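You operate a simulated robot arm through the tools that you are given. There is no shell and no other tool.

The job below is to be done with a simulated two-armed robot. You get a single attempt, and the scene is never put back.

## Task
Push the blue plug in and switch strip and lamp on.
Fine: strip off while you plug in.

It is judged by the outcome, as a careful person would: the job done as asked, and still so three seconds after it is handed in. It fails if anything else is knocked over, pushed out of place, dropped, spilled or broken.

## Robot
Two 7-joint arms with fingered hands on one trunk that stands fixed in place. Base frame: the origin is at the foot of the trunk, x ahead of it, y to its left, z up; the work surface is at about z = 0.514. Lengths are in m, angles in degrees, forces in N, time in s.
The left shoulder is at [0.02, 0.269, 1.197], the right one opposite. Payload 5 kg a hand.
The tool frame of a hand sits at the grasp point between the pads (the TCP): z along the fingers, y along the line on which they close. The tips reach 0.042 m beyond it. The gripper opens to 0.208 m. The gripper's body begins 0.119 m behind the TCP. The gripper is a hand of 4 fingers: y runs from the thumb to the fingers, the wrist lies at [0, 0, -0.317] in the tool frame, and closing takes about 1.5 s.
Orientation is that of the tool frame in the base frame, as a unit quaternion [x, y, z, w]. With the fingers straight down and closing along the base's y, the tool's x points along the base's -x, its y along +y and its z along -z.

## Interface
- The arms move only by the tool step_arm. It takes "left_deltas", "right_deltas" or both (then of equal length, played together; a hand with none holds still); each is one flat list of numbers, 6 for each row, row after row: the shift along the base's x, y, z in mm, then the turn, a rotation vector about the base's x, y, z in degrees. In form: [tx, ty, tz, wx, wy, wz, tx, ty, tz, wx, wy, wz, ...]. A call has 1 to 20 rows; each row is the pose to reach, as a shift and turn from the pose commanded when the call began. "left_hand" and "right_hand" are, for a hand that has rows, the opening, from 0 (shut) to 1 (fully open), set as the call begins (left out, the last holds). Rows are played at 5 a second. More than 0.05 m and 8.6 degrees between two rows, or a gripper value outside its range, and nothing of the call is played. A pose out of reach is approached as far as the arm can. The call stops where the force on the tool passes 90 N (or 10 N more than at its start, if that is more) or the arm is blocked; 0.2 s more then pass. The fingers move at their own pace (about 0.153 m/s each) and stop on an object; they squeeze with about 33 N. The grip force told is the motor's: it shows also when the fingers shut on nothing. Time passes only in rows, and 0.2 s behind the last, so rows that repeat a pose let the fingers close. It gives the time, the measured TCP pose, the force on the tool (base axes), the opening and the grip force at its end, in the units of the frame above (readings bear some noise), with the torque about the TCP (base axes, N m) and any sound that the robot's microphone picked up, and new pictures: "pictures" is both (left out), scene, wrist or none (wrist: the cameras of the hands that moved).
- Cameras (640 x 400 px; columns grow to the right, rows downward): "scene" is now at [0.1583, -0.0116, 1.4621]; the picture's right is [-0.13, -0.99, 0.00], its down [-0.56, 0.07, -0.83] and it looks along [0.82, -0.10, -0.56] (base axes); focal length 318 px, centre (320, 200). "left" rides on the left gripper at [-0.094, 0.001, -0.146] in its tool frame; the picture's right is [-0.01, -1.00, 0.00], its down [0.84, -0.01, -0.54] and it looks along [0.54, -0.01, 0.84] (tool axes); focal length 280 px, centre (320, 200). "right" rides on the right gripper at [0.093, 0.001, -0.146] in its tool frame; the picture's right is [-0.01, 1.00, 0.00], its down [-0.84, -0.01, -0.54] and it looks along [-0.54, -0.01, 0.84] (tool axes); focal length 280 px, centre (320, 200). There is no depth. A picture from a camera that has moved, and an enlarged one, comes with that camera's place and axes in the base frame and with its lens.
- lift_body(by): slides the trunk up (or, below 0, down) by that many m; the arms and the scene camera ride with it, the base frame stays. It gives what a move gives, with no picture.
- finger_targets(finger1, finger2, finger3, thumb_bend, hand): sets how far each is bent, from 0 (flat) to 1 (curled in); at 0.3 the hand is open as for a grip, at 0.7 the pads meet at the TCP. One left out holds its place. A second passes; each finger stops where it meets its share of the squeeze, and holds until it gets a number again. A gripper value or a shape takes the hand back. It gives what a move gives, with no picture; readings hold the bend of each and the force on the fingers (four entries, about 0 where the hand has none), thumb and palm.
- grasp_type(shape, hand): the hand has 4 fingers and takes this shape, open, in about a second: jaw (thumb against the fingers, like two jaws); tri (thumb and two fingers); tip (a fingertip pinch); poke (one finger out to press); point (the index stretched); flat (the hand flat); cup (the hand cupped); fist (a fist). The gripper value then closes the fingers along that shape, each until it touches; the sizes above hold for jaw. It gives what a move gives, with no picture.
- aim_head(pan, tilt): turns the head with the scene camera to pan (to the left, within 80 degrees either way) and tilt (down, from -29 to 69), counted from straight ahead of the robot. It gives what a move gives, and a new picture of the scene camera.
- zoom(camera, box): a new picture of the part [left, top, right, bottom] of that camera's present view, enlarged. No time passes.
- close_job(): hands the job in; it is judged then, once.

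Places have to be worked out from the pictures, the camera data and where the tool is seen. Open the grippers and draw the arms clear of the work before you hand the job in, unless the task says otherwise.

The tools are called after "Emit:" as name(argument=value, ...) on one line, values as JSON. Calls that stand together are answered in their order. step_arm: Moves the arms, as the interface text tells. Its arguments: {"type":"object","properties":{"left_deltas":{"type":"array","items":{"type":"number"}},"left_hand":{"type":"number"},"right_deltas":{"type":"array","items":{"type":"number"}},"right_hand":{"type":"number"},"pictures":{"type":"string","enum":["both","scene","wrist","none"]}},"required":[]} The other tools are called the same way: lift_body (by) slides the trunk up or down; grasp_type (shape, hand) gives the hand a shape; finger_targets (finger1, finger2, finger3, thumb_bend, hand) moves the fingers one by one; aim_head (pan, tilt) turns the head that bears the scene camera; zoom (camera, box) takes an enlarged picture of a part of a camera's view; close_job () hands the job in.

At the start:

```text
t: 0.0
left_tcp_pos: [0.6618, 0.1349, 1.1402]
left_tool_rot: [0.074, 0.997, 0.001, 0.001]
left_ft_force: [0.2, -0.4, 0.5]
left_torque: [0.0, 0.03, -0.02]
left_grip_width: 0.2081
left_grasp_force: 0.0
left_shape: jaw
left_bend: [0.3, 0.3, 0.3, 0.3]
left_finger forces: [0.1, 0.0, 0.0, 0.1, 0.1, 0.0]
right_tcp_pos: [0.4869, -0.2982, 1.138]
right_tool_rot: [0.074, 0.997, 0.0, 0.0]
right_ft_force: [0.5, 0.1, 0.4]
right_torque: [0.02, -0.02, -0.03]
right_grip_width: 0.2076
right_grasp_force: 0.1
right_shape: jaw
right_bend: [0.3, 0.3, 0.3, 0.3]
right_finger forces: [0.0, 0.1, 0.0, 0.0, 0.0, 0.0]
trunk travel left (down, up): [-0.575, 0.046]
head pan, tilt: [-7.2, 34.1]
```

scene: 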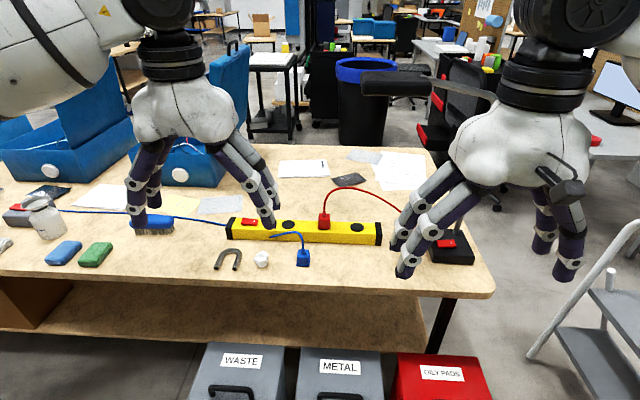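
right: 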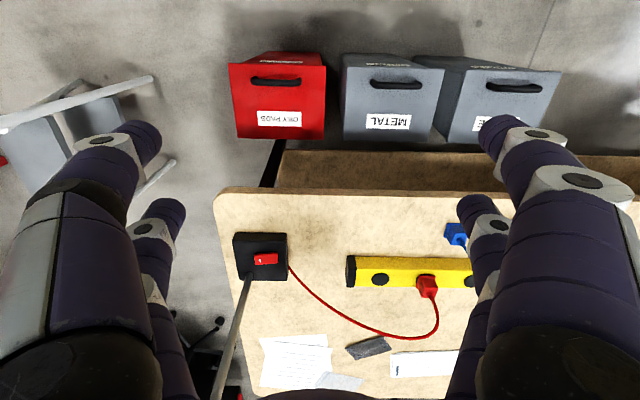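
left: 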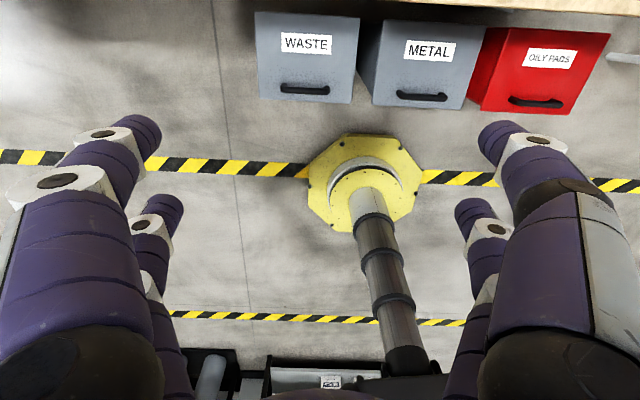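

The scene shows a yellow strip with a red plug in it, a blue plug standing in front of it, and a black box with a red switch on the right. I'll zoom in on these to understand them before moving.

Emit:
zoom(camera="scene", box=[200, 180, 400, 305])

Emit:
zoom(camera="scene", box=[0, 170, 200, 295])

Emit:
zoom(camera="right", box=[220, 200, 500, 375])

Emit:
zoom(camera="scene", box=[380, 180, 520, 290])

```text
3.20 times, centred on (300, 242) of scene
camera zoom: at [0.1583, -0.0116, 1.4621], right [-0.13, -0.99, 0.0], down [-0.56, 0.07, -0.83], along [0.82, -0.1, -0.56], focal length 1017 px, centre (384, 64)
```

zoom: 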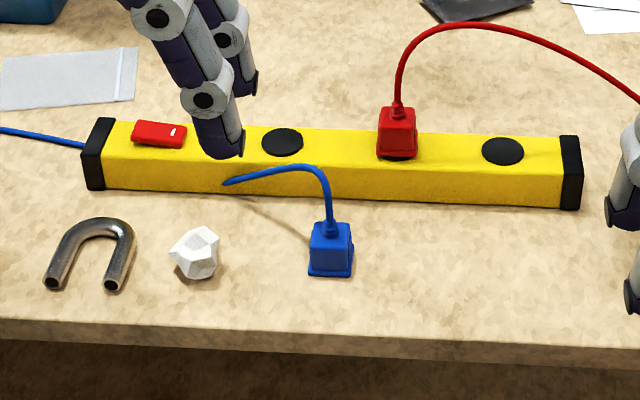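

```text
3.20 times, centred on (100, 232) of scene
camera zoom: at [0.1583, -0.0116, 1.4621], right [-0.13, -0.99, 0.0], down [-0.56, 0.07, -0.83], along [0.82, -0.1, -0.56], focal length 1017 px, centre (1024, 96)
```

zoom: 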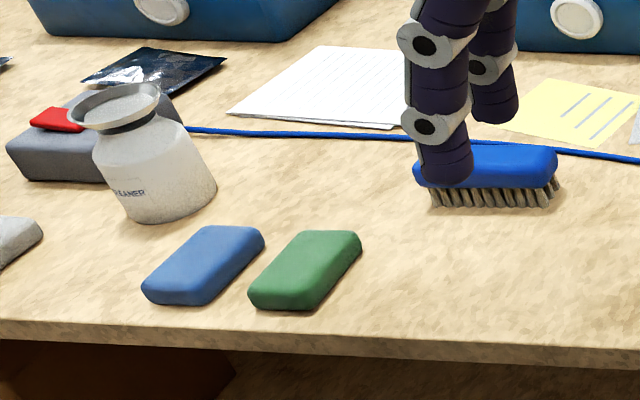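

```text
2.29 times, centred on (360, 288) of right
camera zoom: at [0.3936, -0.2819, 1.2839], right [0.16, 0.99, 0.0], down [0.83, -0.14, 0.54], along [0.53, -0.09, -0.84], focal length 641 px, centre (229, 0)
```

zoom: 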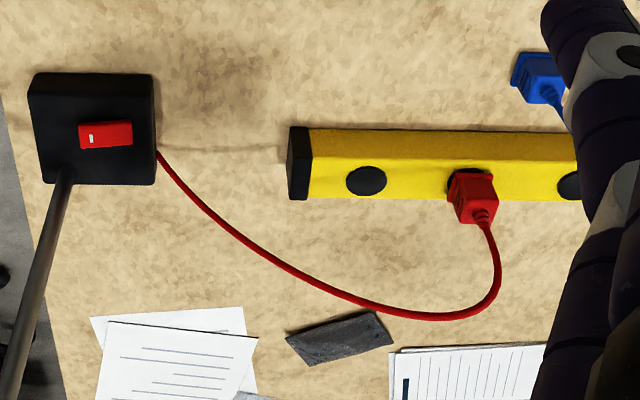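

```text
3.64 times, centred on (450, 235) of scene
camera zoom: at [0.1583, -0.0116, 1.4621], right [-0.13, -0.99, 0.0], down [-0.56, 0.07, -0.83], along [0.82, -0.1, -0.56], focal length 1155 px, centre (-153, 73)
```

zoom: 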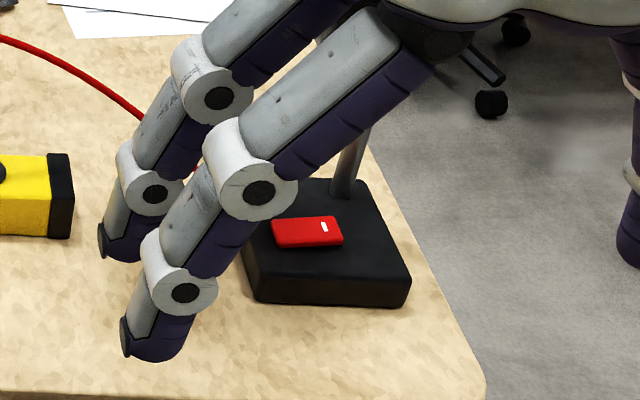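

The two cameras disagree with a table at z=0.514: triangulating the strip end and blue plug puts the surface nearer z≈0.77, so I will check that. First I draw both hands back and outward for a clear view.

Emit:
step_arm(left_deltas=[-20, 45, 0, 0, 0, 0, -40, 85, 0, 0, 0, 0, -60, 125, 0, 0, 0, 0, -80, 165, 0, 0, 0, 0, -100, 205, 0, 0, 0, 0, -120, 245, 0, 0, 0, 0], right_deltas=[-20, -20, 0, 0, 0, 0, -40, -40, 0, 0, 0, 0, -60, -60, 0, 0, 0, 0, -80, -80, 0, 0, 0, 0, -90, -110, 0, 0, 0, 0, -100, -140, 0, 0, 0, 0], pictures="both")

```text
t: 1.4
left_tcp_pos: [0.54, 0.3807, 1.1402]
left_tool_rot: [0.075, 0.997, 0.0, 0.0]
left_ft_force: [-0.1, -1.1, 1.5]
left_torque: [0.02, -0.11, -0.05]
left_grip_width: 0.2077
left_grasp_force: 0.2
left_shape: jaw
left_bend: [0.3, 0.3, 0.3, 0.3]
left_finger forces: [0.1, 0.0, 0.0, 0.0, 0.0, 0.0]
right_tcp_pos: [0.3854, -0.4404, 1.1367]
right_tool_rot: [0.073, 0.997, 0.0, 0.0]
right_ft_force: [-1.1, -0.1, 0.1]
right_torque: [0.0, -0.15, 0.0]
right_grip_width: 0.2079
right_grasp_force: 0.1
right_shape: jaw
right_bend: [0.3, 0.3, 0.3, 0.3]
right_finger forces: [0.0, 0.0, 0.0, 0.1, 0.0, 0.0]
trunk travel left (down, up): [-0.575, 0.046]
head pan, tilt: [-7.2, 34.1]
camera scene: at [0.1571, -0.0115, 1.4624], right [-0.13, -0.99, 0.0], down [-0.55, 0.07, -0.83], along [0.82, -0.1, -0.56], focal length 318 px, centre (320, 200)
camera right: at [0.2914, -0.4232, 1.2834], right [0.16, 0.99, 0.0], down [0.83, -0.14, 0.54], along [0.53, -0.09, -0.84], focal length 280 px, centre (320, 200)
camera left: at [0.632, 0.3684, 1.2849], right [-0.14, -0.99, 0.0], down [-0.84, 0.11, 0.54], along [-0.53, 0.07, -0.84], focal length 280 px, centre (320, 200)
```

scene: 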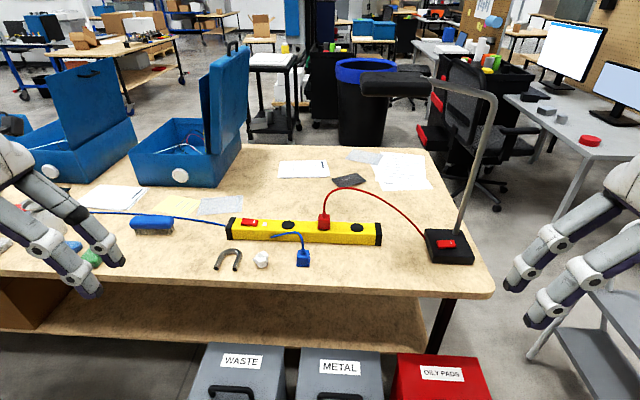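
right: 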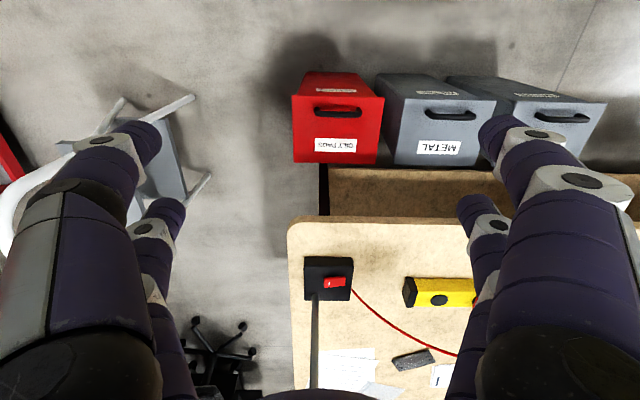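
left: 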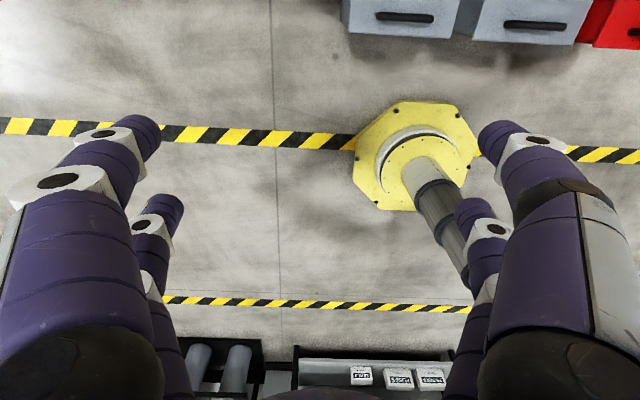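

The view is clear now; I zoom in on the strip, its rocker, the plug and the lamp's switch to read their states.

Emit:
zoom(camera="scene", box=[220, 205, 316, 265])

Emit:
zoom(camera="scene", box=[290, 205, 386, 265])

Emit:
zoom(camera="scene", box=[402, 215, 498, 275])

Emit:
zoom(camera="scene", box=[340, 60, 500, 260])

Emit:
zoom(camera="right", box=[290, 240, 480, 360])

```text
6.67 times, centred on (268, 235) of scene
camera zoom: at [0.1571, -0.0115, 1.4624], right [-0.13, -0.99, 0.0], down [-0.55, 0.07, -0.83], along [0.82, -0.1, -0.56], focal length 2118 px, centre (667, -33)
```

zoom: 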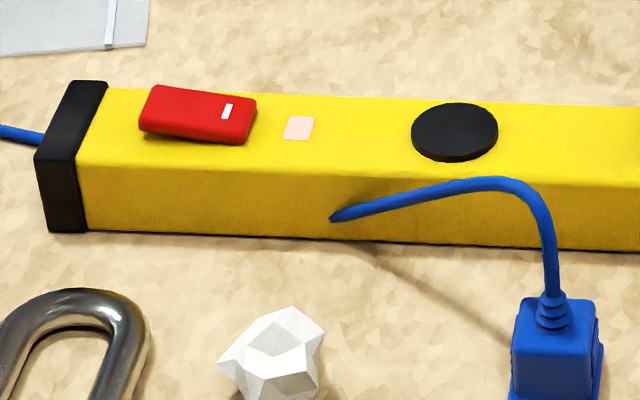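

```text
6.67 times, centred on (338, 235) of scene
camera zoom: at [0.1571, -0.0115, 1.4624], right [-0.13, -0.99, 0.0], down [-0.55, 0.07, -0.83], along [0.82, -0.1, -0.56], focal length 2118 px, centre (200, -33)
```

zoom: 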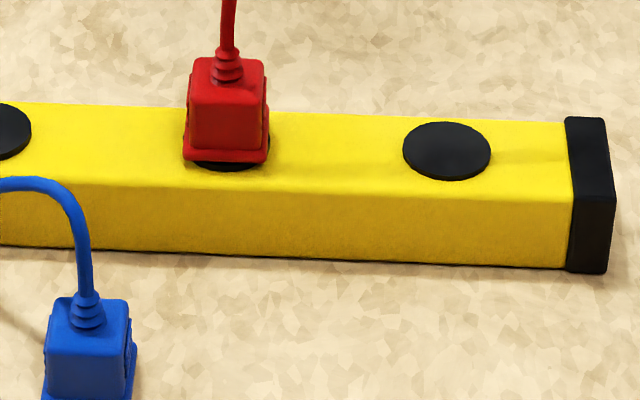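

```text
6.67 times, centred on (450, 245) of scene
camera zoom: at [0.1571, -0.0115, 1.4624], right [-0.13, -0.99, 0.0], down [-0.55, 0.07, -0.83], along [0.82, -0.1, -0.56], focal length 2118 px, centre (-547, -100)
```

zoom: 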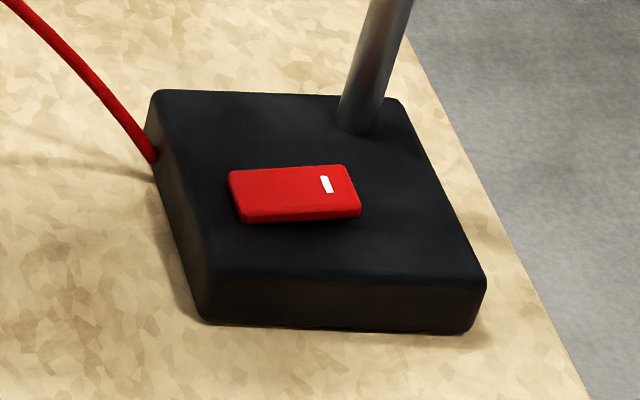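

```text
2.00 times, centred on (420, 160) of scene
camera zoom: at [0.1571, -0.0115, 1.4624], right [-0.13, -0.99, 0.0], down [-0.55, 0.07, -0.83], along [0.82, -0.1, -0.56], focal length 635 px, centre (120, 280)
```

zoom: 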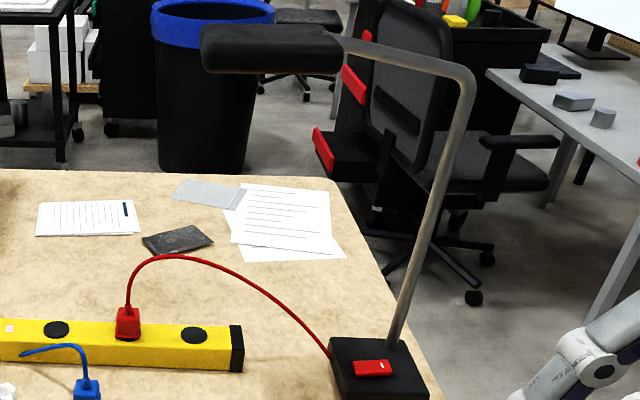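

```text
3.33 times, centred on (385, 300) of right
camera zoom: at [0.2914, -0.4232, 1.2834], right [0.16, 0.99, 0.0], down [0.83, -0.14, 0.54], along [0.53, -0.09, -0.84], focal length 935 px, centre (103, -133)
```

zoom: 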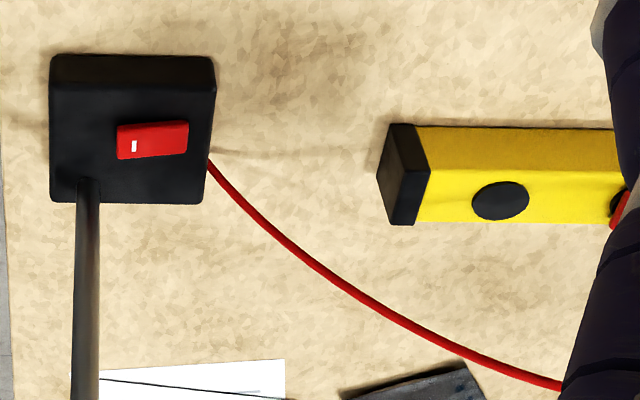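

The strip's rocker seems to have its "I" end pressed (and a pale indicator beside it), whereas the lamp's "I" end seems raised. I bring the right hand's camera over the strip at a safe height for a closer look.

Emit:
step_arm(right_deltas=[26, 37, -4, 0, 0, 0, 52, 74, -8, 0, 0, 0, 78, 111, -12, 0, 0, 0, 104, 148, -16, 0, 0, 0, 130, 185, -20, 0, 0, 0, 156, 222, -24, 0, 0, 0, 182, 259, -28, 0, 0, 0, 208, 296, -32, 0, 0, 0, 234, 333, -36, 0, 0, 0, 260, 370, -40, 0, 0, 0, 286, 407, -44, 0, 0, 0, 312, 444, -48, 0, 0, 0], pictures="both")

```text
t: 4.0
left_tcp_pos: [0.5412, 0.3829, 1.1374]
left_tool_rot: [0.075, 0.997, -0.001, 0.0]
left_ft_force: [0.2, 1.0, -1.1]
left_torque: [-0.14, 0.04, 0.02]
left_grip_width: 0.2083
left_grasp_force: 0.0
left_shape: jaw
left_bend: [0.3, 0.3, 0.3, 0.3]
left_finger forces: [0.1, 0.0, 0.0, 0.0, 0.0, 0.1]
right_tcp_pos: [0.7, 0.008, 1.0888]
right_tool_rot: [0.075, 0.997, 0.0, 0.0]
right_ft_force: [-0.1, 0.7, -0.8]
right_torque: [-0.06, 0.06, 0.01]
right_grip_width: 0.2078
right_grasp_force: 0.1
right_shape: jaw
right_bend: [0.3, 0.3, 0.3, 0.3]
right_finger forces: [0.1, 0.0, 0.1, 0.1, 0.0, 0.0]
trunk travel left (down, up): [-0.575, 0.046]
head pan, tilt: [-7.2, 34.1]
camera scene: at [0.1587, -0.0103, 1.462], right [-0.12, -0.99, 0.0], down [-0.56, 0.07, -0.83], along [0.82, -0.1, -0.56], focal length 318 px, centre (320, 200)
camera right: at [0.6074, 0.0244, 1.2349], right [0.16, 0.99, 0.0], down [0.83, -0.14, 0.54], along [0.53, -0.09, -0.84], focal length 280 px, centre (320, 200)
```

scene: 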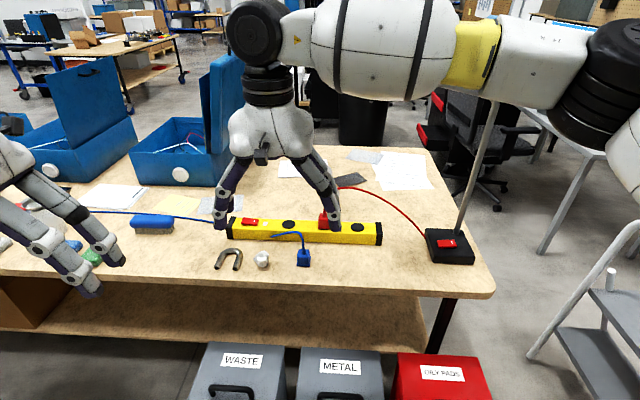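
right: 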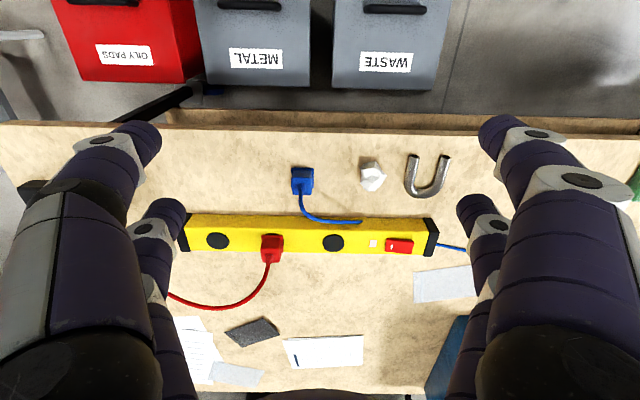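

The wrist view now covers the strip, plug and rocker from above. I zoom in on each.

Emit:
zoom(camera="right", box=[310, 200, 470, 300])

Emit:
zoom(camera="right", box=[250, 155, 378, 235])

Emit:
zoom(camera="right", box=[170, 190, 330, 290])

```text
4.00 times, centred on (390, 250) of right
camera zoom: at [0.6074, 0.0244, 1.2349], right [0.16, 0.99, 0.0], down [0.83, -0.14, 0.54], along [0.53, -0.09, -0.84], focal length 1122 px, centre (40, 0)
```

zoom: 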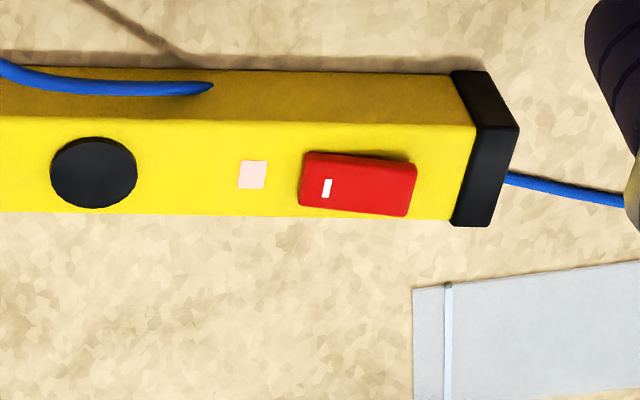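

```text
5.00 times, centred on (314, 195) of right
camera zoom: at [0.6074, 0.0244, 1.2349], right [0.16, 0.99, 0.0], down [0.83, -0.14, 0.54], along [0.53, -0.09, -0.84], focal length 1402 px, centre (350, 225)
```

zoom: 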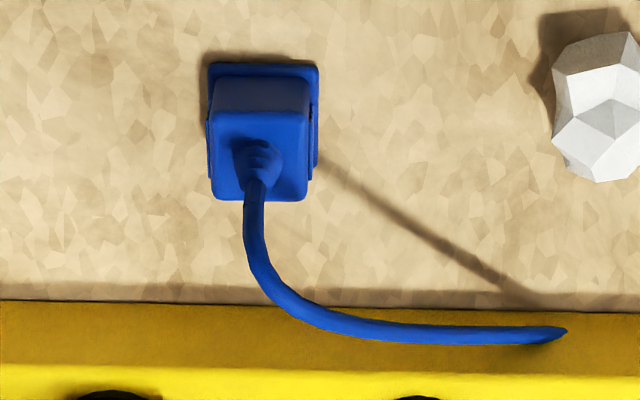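

```text
4.00 times, centred on (250, 240) of right
camera zoom: at [0.6074, 0.0244, 1.2349], right [0.16, 0.99, 0.0], down [0.83, -0.14, 0.54], along [0.53, -0.09, -0.84], focal length 1122 px, centre (600, 40)
```

zoom: 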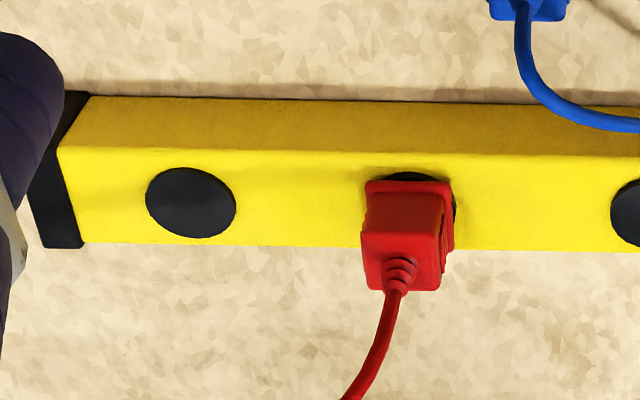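

The rocker's unmarked end stands proud and its "I" end is down, so the strip looks ON and must be switched off before plugging in. I take tighter views of the plug and the lamp switch to fix positions.

Emit:
zoom(camera="scene", box=[270, 225, 334, 275])

Emit:
zoom(camera="scene", box=[225, 210, 305, 250])

Emit:
aim_head(pan=0, tilt=45)

```text
8.00 times, centred on (302, 250) of scene
camera zoom: at [0.1587, -0.0103, 1.462], right [-0.12, -0.99, 0.0], down [-0.56, 0.07, -0.83], along [0.82, -0.1, -0.56], focal length 2542 px, centre (464, -200)
```

zoom: 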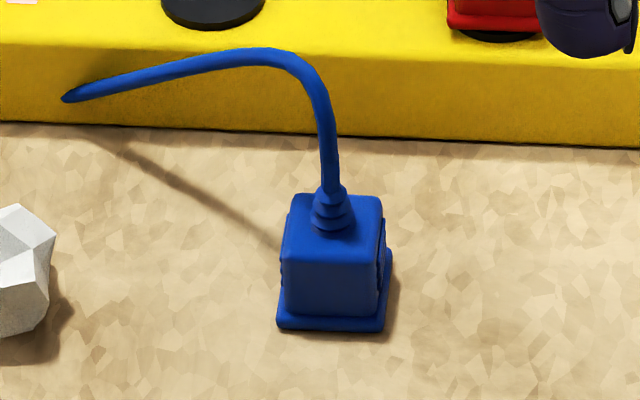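

```text
8.00 times, centred on (265, 230) of scene
camera zoom: at [0.1587, -0.0103, 1.462], right [-0.12, -0.99, 0.0], down [-0.56, 0.07, -0.83], along [0.82, -0.1, -0.56], focal length 2542 px, centre (760, -40)
```

zoom: 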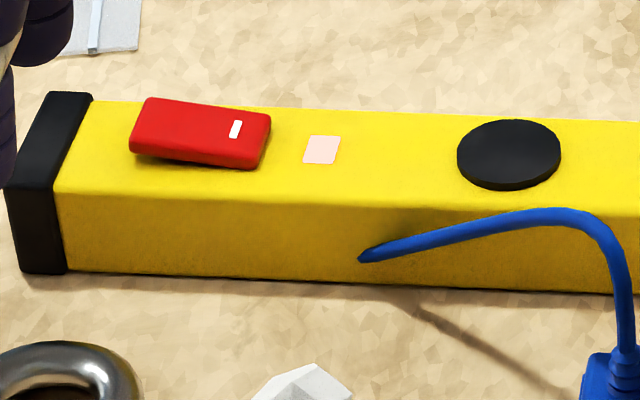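

```text
t: 4.7
left_tcp_pos: [0.5416, 0.3823, 1.1375]
left_tool_rot: [0.075, 0.997, 0.0, 0.0]
left_ft_force: [0.6, -0.5, -0.3]
left_torque: [-0.02, 0.05, -0.03]
left_grip_width: 0.2078
left_grasp_force: 0.0
left_shape: jaw
left_bend: [0.3, 0.3, 0.3, 0.3]
left_finger forces: [0.1, 0.0, 0.0, 0.0, 0.0, 0.1]
right_tcp_pos: [0.7002, 0.0064, 1.0889]
right_tool_rot: [0.074, 0.997, 0.0, 0.0]
right_ft_force: [1.4, 0.4, 0.5]
right_torque: [-0.05, -0.01, -0.01]
right_grip_width: 0.2078
right_grasp_force: 0.0
right_shape: jaw
right_bend: [0.3, 0.3, 0.3, 0.3]
right_finger forces: [0.1, 0.1, 0.0, 0.0, 0.1, 0.0]
trunk travel left (down, up): [-0.575, 0.046]
head pan, tilt: [0.0, 45.0]
camera scene: at [0.1521, 0.0, 1.4458], right [0.0, -1.0, 0.0], down [-0.71, 0.0, -0.71], along [0.71, 0.0, -0.71], focal length 318 px, centre (320, 200)
```

scene: 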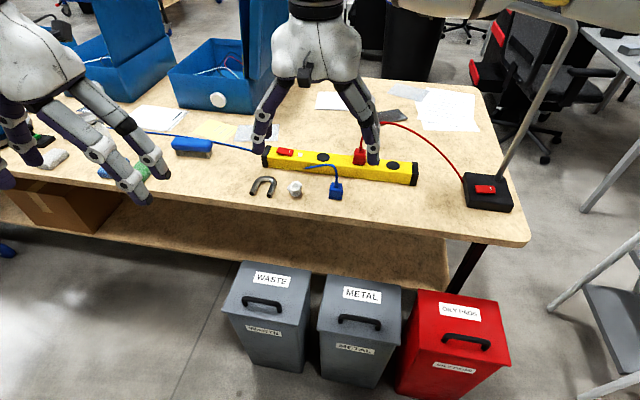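

Both rocker tilt views agree: strip ON now (I-end down). With the head exactly straight at 45° I take precise zooms for triangulation.

Emit:
zoom(camera="scene", box=[256, 140, 336, 190])

Emit:
zoom(camera="scene", box=[300, 160, 364, 200])

Emit:
zoom(camera="scene", box=[456, 165, 520, 215])

Emit:
zoom(camera="right", box=[370, 215, 450, 265])

Emit:
zoom(camera="right", box=[290, 225, 370, 275])

```text
8.00 times, centred on (296, 165) of scene
camera zoom: at [0.1521, 0.0, 1.4458], right [0.0, -1.0, 0.0], down [-0.71, 0.0, -0.71], along [0.71, 0.0, -0.71], focal length 2542 px, centre (512, 480)
```

zoom: 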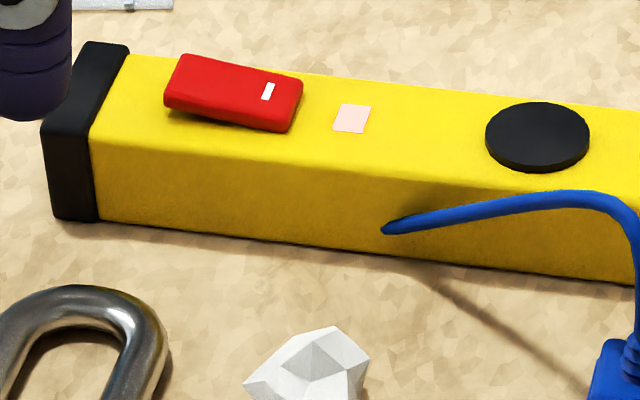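

```text
10.00 times, centred on (332, 180) of scene
camera zoom: at [0.1521, 0.0, 1.4458], right [0.0, -1.0, 0.0], down [-0.71, 0.0, -0.71], along [0.71, 0.0, -0.71], focal length 3177 px, centre (200, 400)
```

zoom: 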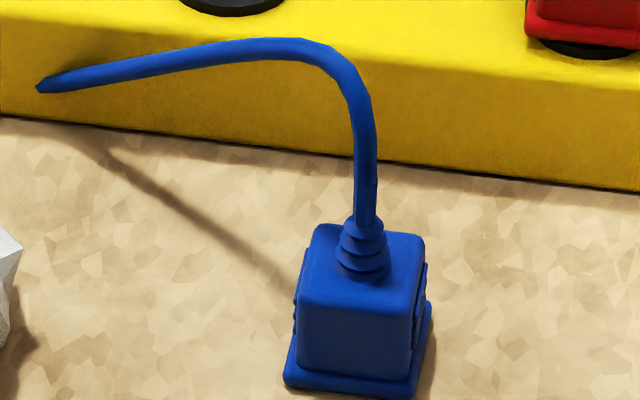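

```text
8.00 times, centred on (488, 190) of scene
camera zoom: at [0.1521, 0.0, 1.4458], right [0.0, -1.0, 0.0], down [-0.71, 0.0, -0.71], along [0.71, 0.0, -0.71], focal length 2542 px, centre (-1024, 280)
```

zoom: 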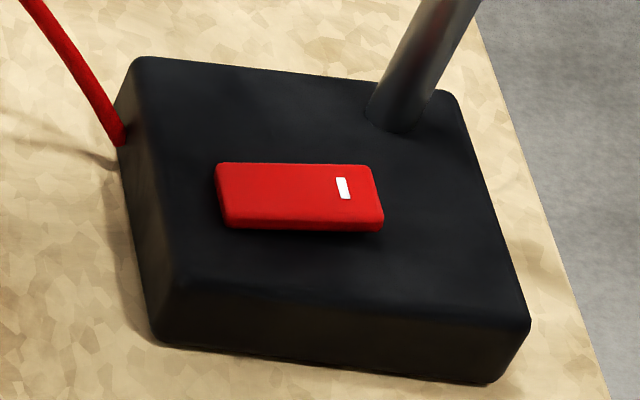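

```text
8.00 times, centred on (410, 240) of right
camera zoom: at [0.6071, 0.0229, 1.2353], right [0.16, 0.99, 0.0], down [0.83, -0.14, 0.54], along [0.53, -0.09, -0.84], focal length 2243 px, centre (-400, -120)
```

zoom: 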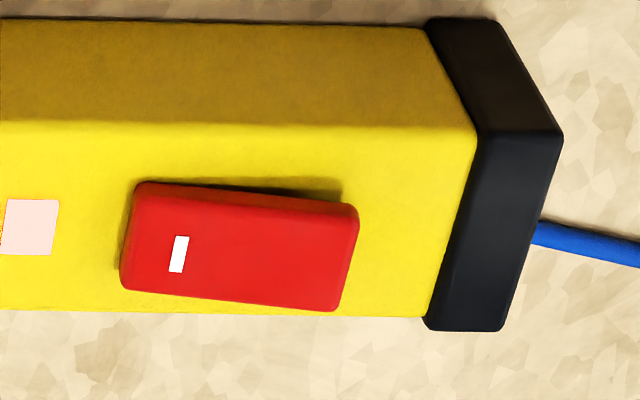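

```text
8.00 times, centred on (330, 250) of right
camera zoom: at [0.6071, 0.0229, 1.2353], right [0.16, 0.99, 0.0], down [0.83, -0.14, 0.54], along [0.53, -0.09, -0.84], focal length 2243 px, centre (240, -200)
```

zoom: 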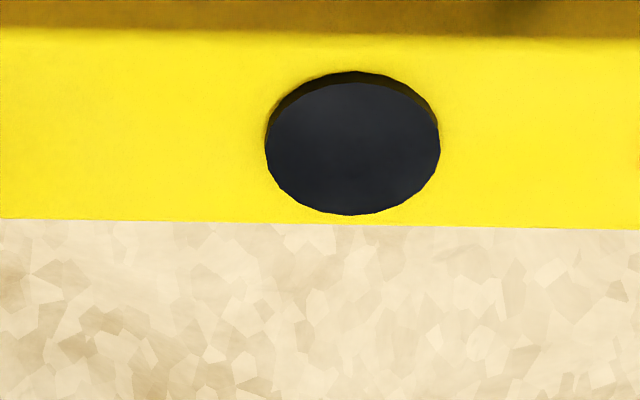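

Triangulation is consistent: left free socket top at about (0.970, -0.010, 0.825), plug top centre (0.843, -0.048, 0.810), strip rocker (0.986, 0.112, 0.834), table at z≈0.778 (not 0.514). Now I try the "tip" shape in free air and look at how the fingers lie.

Emit:
grasp_type(shape="tip", hand="right")

Emit:
grasp_type(shape="poke", hand="left")

Emit:
zoom(camera="right", box=[0, 0, 640, 400])

Emit:
zoom(camera="left", box=[0, 0, 640, 400])

Emit:
zoom(camera="scene", box=[0, 0, 420, 262])

```text
t: 5.6
left_tcp_pos: [0.5408, 0.381, 1.1387]
left_tool_rot: [0.075, 0.997, 0.0, 0.0]
left_ft_force: [-0.9, 0.4, -1.0]
left_torque: [0.02, 0.0, -0.06]
left_grip_width: 0.2078
left_grasp_force: 0.1
left_shape: jaw
left_bend: [0.3, 0.3, 0.3, 0.3]
left_finger forces: [0.1, 0.0, 0.0, 0.0, 0.0, 0.0]
right_tcp_pos: [0.7004, 0.0053, 1.0894]
right_tool_rot: [0.074, 0.997, 0.0, 0.0]
right_ft_force: [0.6, -0.3, 0.3]
right_torque: [0.01, 0.02, -0.01]
right_grip_width: 0.2078
right_grasp_force: 0.0
right_shape: tip
right_bend: [0.3, 0.3, 0.3, 0.3]
right_finger forces: [0.0, 0.1, 0.1, 0.0, 0.1, 0.0]
trunk travel left (down, up): [-0.575, 0.046]
head pan, tilt: [0.0, 45.0]
```

```text
t: 6.5
left_tcp_pos: [0.541, 0.381, 1.1386]
left_tool_rot: [0.074, 0.997, 0.0, 0.0]
left_ft_force: [0.2, 0.3, -0.3]
left_torque: [0.02, 0.02, 0.04]
left_grip_width: 0.0001
left_grasp_force: 0.0
left_shape: poke
left_bend: [1.0, 1.0, 1.0, 0.33]
left_finger forces: [0.0, 0.0, 0.0, 0.1, 0.0, 0.1]
right_tcp_pos: [0.7007, 0.006, 1.0884]
right_tool_rot: [0.074, 0.997, 0.0, 0.001]
right_ft_force: [1.0, -0.6, -0.2]
right_torque: [0.02, 0.01, -0.02]
right_grip_width: 0.2078
right_grasp_force: 0.0
right_shape: tip
right_bend: [0.3, 0.3, 0.3, 0.3]
right_finger forces: [0.0, 0.0, 0.1, 0.0, 0.1, 0.0]
trunk travel left (down, up): [-0.575, 0.046]
head pan, tilt: [0.0, 45.0]
```

```text
1.00 times, centred on (320, 200) of right (not enlarged: the box is as wide or as high as the picture)
camera zoom: at [0.6067, 0.0224, 1.2356], right [0.16, 0.99, 0.0], down [0.83, -0.14, 0.54], along [0.53, -0.09, -0.84], focal length 280 px, centre (320, 200)
```

zoom: 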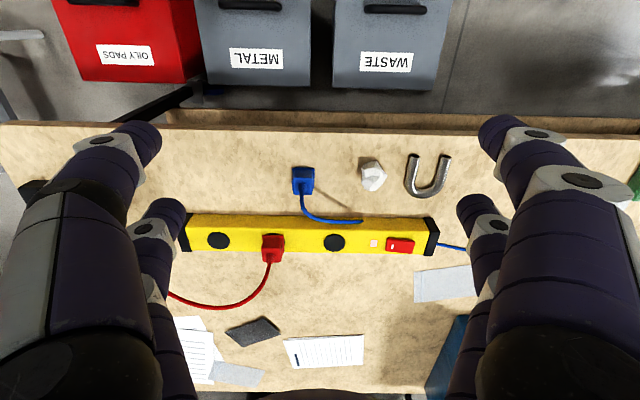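

```text
1.00 times, centred on (320, 200) of left (not enlarged: the box is as wide or as high as the picture)
camera zoom: at [0.6335, 0.3685, 1.2839], right [-0.13, -0.99, 0.0], down [-0.83, 0.11, 0.54], along [-0.53, 0.07, -0.84], focal length 280 px, centre (320, 200)
```

zoom: 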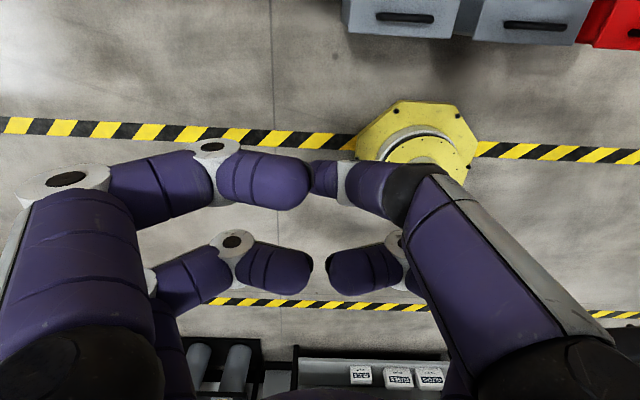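

```text
1.52 times, centred on (210, 131) of scene
camera zoom: at [0.1517, -0.0005, 1.4458], right [0.0, -1.0, 0.0], down [-0.71, 0.0, -0.71], along [0.71, 0.0, -0.71], focal length 484 px, centre (488, 305)
```

zoom: 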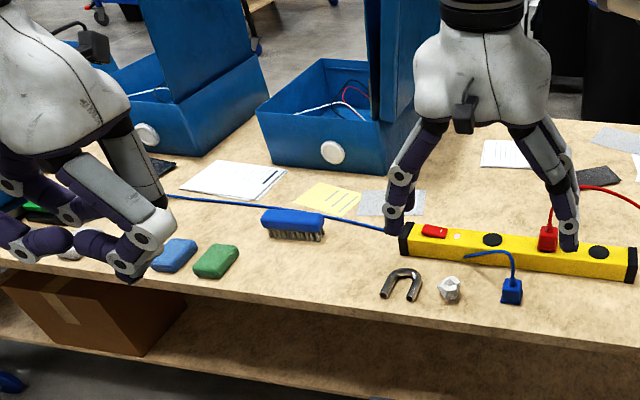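

The left hand is in "poke" shape; I look closer at it to find where its pressing fingertip is.

Emit:
zoom(camera="scene", box=[0, 70, 160, 230])

Emit:
aim_head(pan=35, tilt=35)

```text
2.50 times, centred on (80, 150) of scene
camera zoom: at [0.1517, -0.0005, 1.4458], right [0.0, -1.0, 0.0], down [-0.71, 0.0, -0.71], along [0.71, 0.0, -0.71], focal length 794 px, centre (920, 325)
```

zoom: 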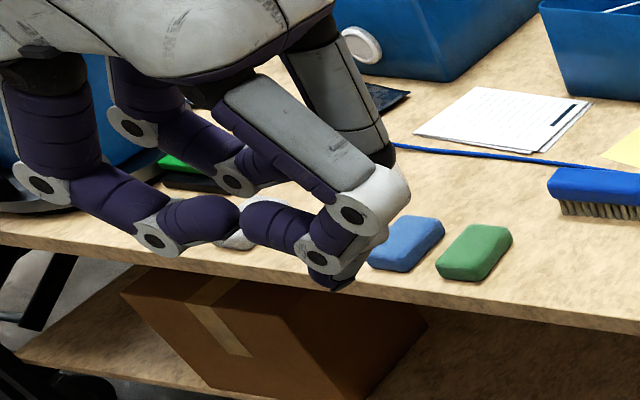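

```text
t: 7.5
left_tcp_pos: [0.5413, 0.3815, 1.1383]
left_tool_rot: [0.074, 0.997, 0.0, 0.001]
left_ft_force: [0.5, 0.7, 1.0]
left_torque: [0.02, 0.0, -0.01]
left_grip_width: 0.0
left_grasp_force: 0.0
left_shape: poke
left_bend: [1.0, 1.0, 1.0, 0.33]
left_finger forces: [0.0, 0.1, 0.0, 0.0, 0.0, 0.0]
right_tcp_pos: [0.6995, 0.0063, 1.0897]
right_tool_rot: [0.075, 0.997, 0.001, 0.0]
right_ft_force: [-0.1, -0.3, -0.4]
right_torque: [0.02, -0.04, -0.01]
right_grip_width: 0.2078
right_grasp_force: 0.0
right_shape: tip
right_bend: [0.3, 0.3, 0.3, 0.3]
right_finger forces: [0.1, 0.0, 0.0, 0.0, 0.0, 0.0]
trunk travel left (down, up): [-0.575, 0.046]
head pan, tilt: [35.0, 35.0]
camera scene: at [0.1427, 0.0499, 1.4606], right [0.57, -0.82, 0.0], down [-0.47, -0.33, -0.82], along [0.67, 0.47, -0.57], focal length 318 px, centre (320, 200)
```

scene: 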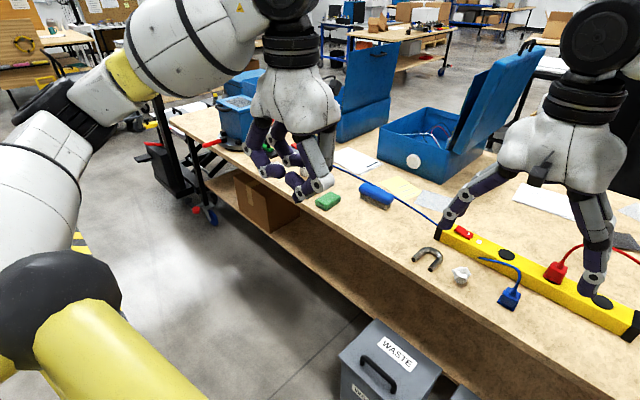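

Emit:
zoom(camera="scene", box=[220, 70, 380, 220])

Emit:
zoom(camera="scene", box=[410, 90, 640, 310])

```text
2.67 times, centred on (300, 145) of scene
camera zoom: at [0.1427, 0.0499, 1.4606], right [0.57, -0.82, 0.0], down [-0.47, -0.33, -0.82], along [0.67, 0.47, -0.57], focal length 847 px, centre (373, 347)
```

zoom: 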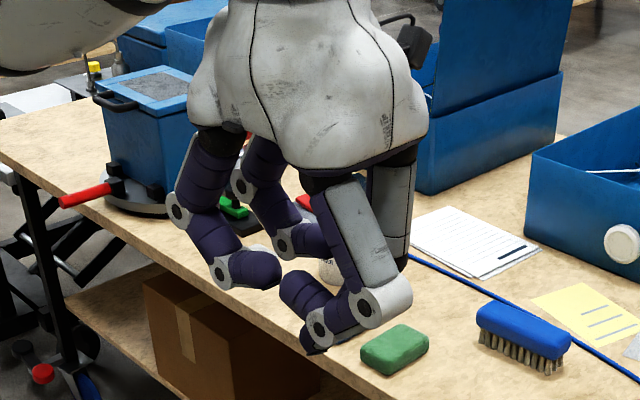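

```text
1.82 times, centred on (525, 200) of scene
camera zoom: at [0.1427, 0.0499, 1.4606], right [0.57, -0.82, 0.0], down [-0.47, -0.33, -0.82], along [0.67, 0.47, -0.57], focal length 578 px, centre (-53, 200)
```

zoom: 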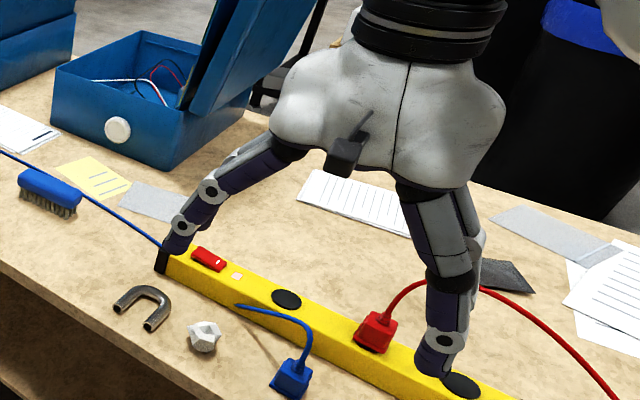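

The hand has two fingers on each side about 0.066 m apart, so a centred jaw grip could straddle the small plug. I close the right "tip" pinch in free air to see which fingers meet.

Emit:
step_arm(right_deltas=[0, 0, 0, 0, 0, 0, 0, 0, 0, 0, 0, 0, 0, 0, 0, 0, 0, 0, 0, 0, 0, 0, 0, 0, 0, 0, 0, 0, 0, 0, 0, 0, 0, 0, 0, 0, 0, 0, 0, 0, 0, 0, 0, 0, 0, 0, 0, 0], right_hand=0, pictures="both")

Emit:
zoom(camera="scene", box=[410, 90, 640, 310])

```text
t: 9.3
left_tcp_pos: [0.5425, 0.3816, 1.1385]
left_tool_rot: [0.074, 0.997, 0.0, -0.001]
left_ft_force: [0.1, 0.5, 0.1]
left_torque: [0.01, -0.03, 0.02]
left_grip_width: 0.0
left_grasp_force: 0.0
left_shape: poke
left_bend: [1.0, 1.0, 1.0, 0.33]
left_finger forces: [0.0, 0.0, 0.1, 0.0, 0.0, 0.0]
right_tcp_pos: [0.6999, 0.0068, 1.089]
right_tool_rot: [0.075, 0.997, -0.001, 0.001]
right_ft_force: [0.3, 0.1, 0.1]
right_torque: [-0.02, 0.01, 0.01]
right_grip_width: 0.0
right_grasp_force: 33.1
right_shape: tip
right_bend: [0.7, 0.7, 0.7, 0.7]
right_finger forces: [0.1, 0.0, 0.0, 0.0, 0.0, 0.0]
trunk travel left (down, up): [-0.575, 0.046]
head pan, tilt: [35.0, 35.0]
camera scene: at [0.1426, 0.05, 1.4607], right [0.57, -0.82, 0.0], down [-0.47, -0.33, -0.82], along [0.67, 0.47, -0.57], focal length 318 px, centre (320, 200)
camera right: at [0.6069, 0.0227, 1.2355], right [0.16, 0.99, 0.0], down [0.83, -0.14, 0.54], along [0.53, -0.09, -0.84], focal length 280 px, centre (320, 200)
```

scene: 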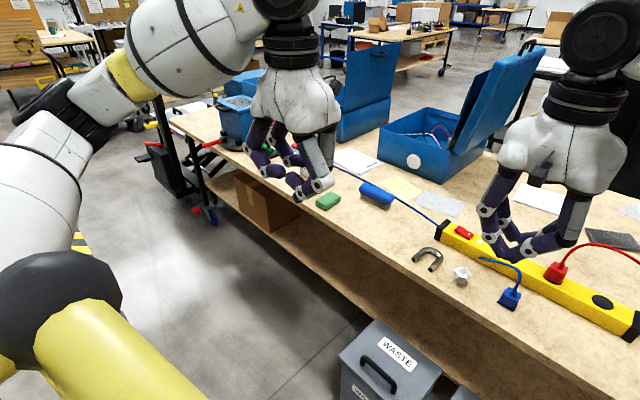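
right: 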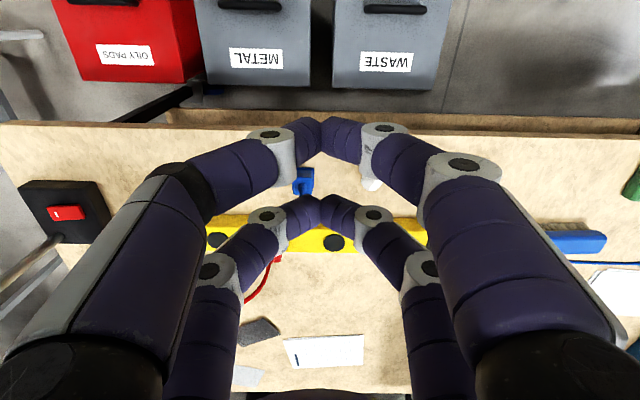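

```text
1.82 times, centred on (525, 200) of scene
camera zoom: at [0.1426, 0.05, 1.4607], right [0.57, -0.82, 0.0], down [-0.47, -0.33, -0.82], along [0.67, 0.47, -0.57], focal length 578 px, centre (-53, 200)
```

zoom: 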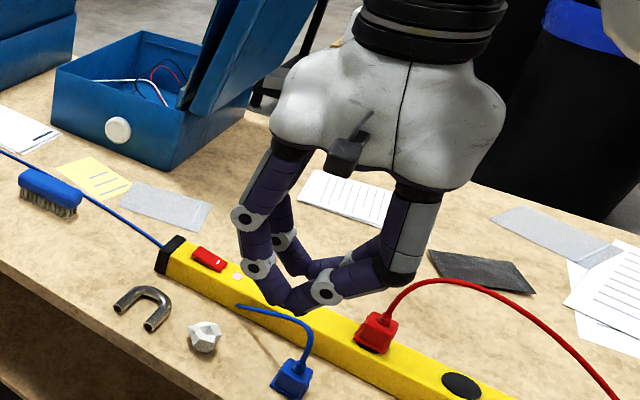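

All four fingers close as two opposing pairs (tool x ≈ ±0.033), meeting at the tips. I identify which number drives which finger by opening finger1 alone, still in free air.

Emit:
finger_targets(hand="right", finger1=0.3)

Emit:
zoom(camera="right", box=[0, 0, 640, 400])

Emit:
finger_targets(hand="right", finger2=0.0)

Emit:
zoom(camera="right", box=[0, 0, 640, 400])

```text
t: 10.3
left_tcp_pos: [0.5417, 0.3807, 1.1385]
left_tool_rot: [0.073, 0.997, 0.0, 0.0]
left_ft_force: [0.3, -0.5, -0.2]
left_torque: [0.01, -0.01, 0.02]
left_grip_width: 0.0
left_grasp_force: 0.0
left_shape: poke
left_bend: [1.0, 1.0, 1.0, 0.33]
left_finger forces: [0.0, 0.0, 0.0, 0.0, 0.0, 0.0]
right_tcp_pos: [0.7008, 0.0057, 1.0884]
right_tool_rot: [0.073, 0.997, 0.0, 0.001]
right_ft_force: [-0.4, -0.2, -0.8]
right_torque: [-0.01, -0.02, 0.01]
right_grip_width: 0.08
right_grasp_force: 0.1
right_shape: fingers
right_bend: [0.3, 0.7, 0.7, 0.75]
right_finger forces: [0.1, 0.0, 0.0, 0.1, 0.0, 0.0]
trunk travel left (down, up): [-0.575, 0.046]
head pan, tilt: [35.0, 35.0]
```

```text
1.00 times, centred on (320, 200) of right (not enlarged: the box is as wide or as high as the picture)
camera zoom: at [0.6069, 0.0227, 1.2355], right [0.16, 0.99, 0.0], down [0.83, -0.14, 0.54], along [0.53, -0.09, -0.84], focal length 280 px, centre (320, 200)
```

zoom: 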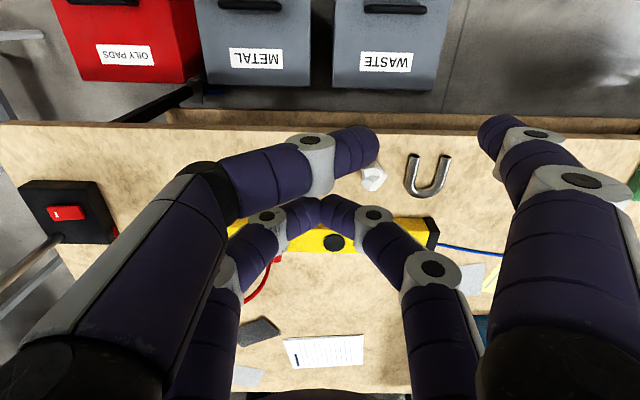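

```text
t: 11.3
left_tcp_pos: [0.5412, 0.3825, 1.1388]
left_tool_rot: [0.074, 0.997, 0.0, 0.0]
left_ft_force: [-0.1, 0.3, -0.3]
left_torque: [-0.01, 0.04, -0.01]
left_grip_width: 0.0002
left_grasp_force: 0.0
left_shape: poke
left_bend: [1.0, 1.0, 1.0, 0.33]
left_finger forces: [0.1, 0.0, 0.0, 0.0, 0.0, 0.1]
right_tcp_pos: [0.7007, 0.007, 1.09]
right_tool_rot: [0.074, 0.997, 0.0, 0.0]
right_ft_force: [0.7, 0.1, -0.1]
right_torque: [0.0, 0.01, -0.01]
right_grip_width: 0.0799
right_grasp_force: 0.1
right_shape: fingers
right_bend: [0.3, 0.0, 0.75, 0.75]
right_finger forces: [0.1, 0.1, 0.0, 0.0, 0.1, 0.0]
trunk travel left (down, up): [-0.575, 0.046]
head pan, tilt: [35.0, 35.0]
```

```text
1.00 times, centred on (320, 200) of right (not enlarged: the box is as wide or as high as the picture)
camera zoom: at [0.6069, 0.0227, 1.2355], right [0.16, 0.99, 0.0], down [0.83, -0.14, 0.54], along [0.53, -0.09, -0.84], focal length 280 px, centre (320, 200)
```

zoom: 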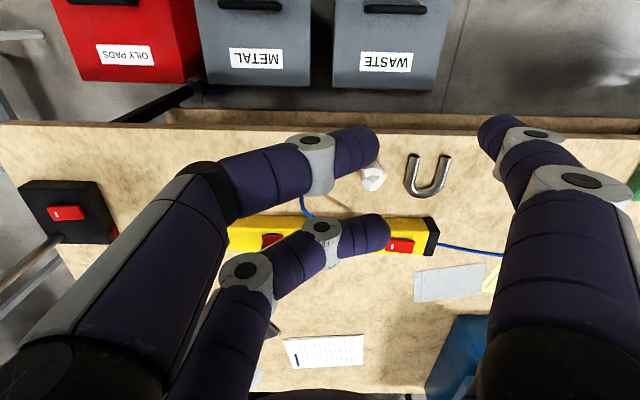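

Finger1 is the near one on the +y side, finger2 the far one on the +y side. I now identify thumb versus finger3 on the -y side.

Emit:
finger_targets(hand="right", thumb_bend=0.3)

Emit:
zoom(camera="right", box=[0, 0, 640, 400])

Emit:
zoom(camera="scene", box=[410, 90, 640, 310])

```text
t: 12.3
left_tcp_pos: [0.5424, 0.3819, 1.1387]
left_tool_rot: [0.074, 0.997, 0.001, 0.0]
left_ft_force: [-0.1, 0.1, -0.4]
left_torque: [-0.02, 0.02, 0.02]
left_grip_width: 0.0
left_grasp_force: 0.1
left_shape: poke
left_bend: [1.0, 1.0, 1.0, 0.33]
left_finger forces: [0.0, 0.0, 0.1, 0.0, 0.0, 0.0]
right_tcp_pos: [0.6994, 0.0059, 1.0888]
right_tool_rot: [0.074, 0.997, 0.0, 0.0]
right_ft_force: [-0.1, 0.2, 0.8]
right_torque: [0.03, -0.01, 0.01]
right_grip_width: 0.2183
right_grasp_force: 0.1
right_shape: fingers
right_bend: [0.3, 0.0, 0.75, 0.3]
right_finger forces: [0.0, 0.0, 0.0, 0.1, 0.0, 0.0]
trunk travel left (down, up): [-0.575, 0.046]
head pan, tilt: [35.0, 35.0]
```

```text
1.00 times, centred on (320, 200) of right (not enlarged: the box is as wide or as high as the picture)
camera zoom: at [0.6069, 0.0227, 1.2355], right [0.16, 0.99, 0.0], down [0.83, -0.14, 0.54], along [0.53, -0.09, -0.84], focal length 280 px, centre (320, 200)
```

zoom: 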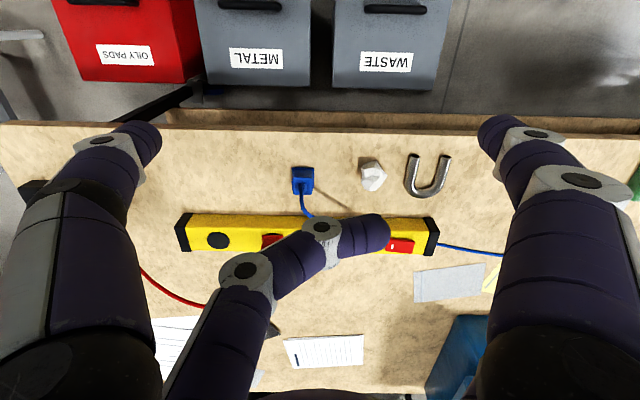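

```text
1.82 times, centred on (525, 200) of scene
camera zoom: at [0.1426, 0.05, 1.4607], right [0.57, -0.82, 0.0], down [-0.47, -0.33, -0.82], along [0.67, 0.47, -0.57], focal length 578 px, centre (-53, 200)
```

zoom: 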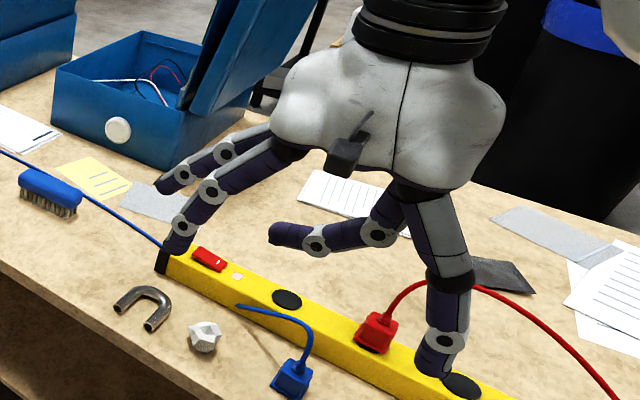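

Mapping is clear: near pair = finger1/thumb, far pair = finger2/finger3. Now I look closer at the left hand's poke shape to see its extended fingertip.

Emit:
zoom(camera="left", box=[200, 100, 500, 320])

Emit:
zoom(camera="scene", box=[230, 100, 350, 220])

```text
1.82 times, centred on (350, 210) of left
camera zoom: at [0.6336, 0.3685, 1.2839], right [-0.13, -0.99, 0.0], down [-0.83, 0.11, 0.54], along [-0.53, 0.07, -0.84], focal length 510 px, centre (266, 182)
```

zoom: 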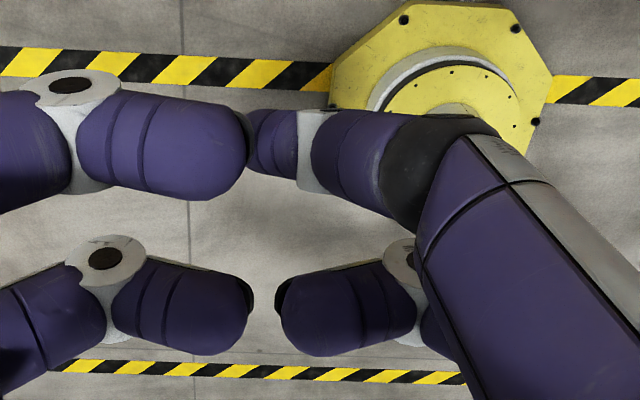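

```text
3.33 times, centred on (290, 160) of scene
camera zoom: at [0.1426, 0.05, 1.4607], right [0.57, -0.82, 0.0], down [-0.47, -0.33, -0.82], along [0.67, 0.47, -0.57], focal length 1059 px, centre (420, 333)
```

zoom: 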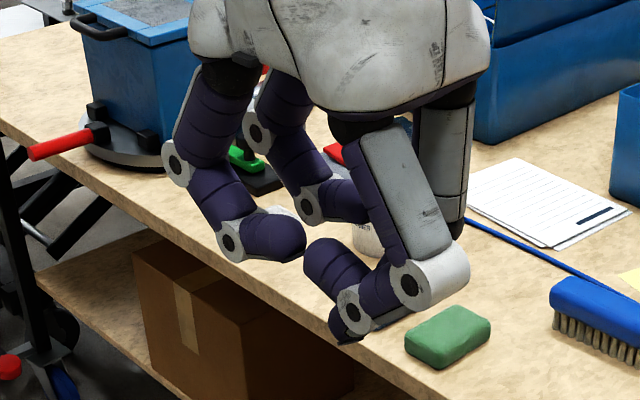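

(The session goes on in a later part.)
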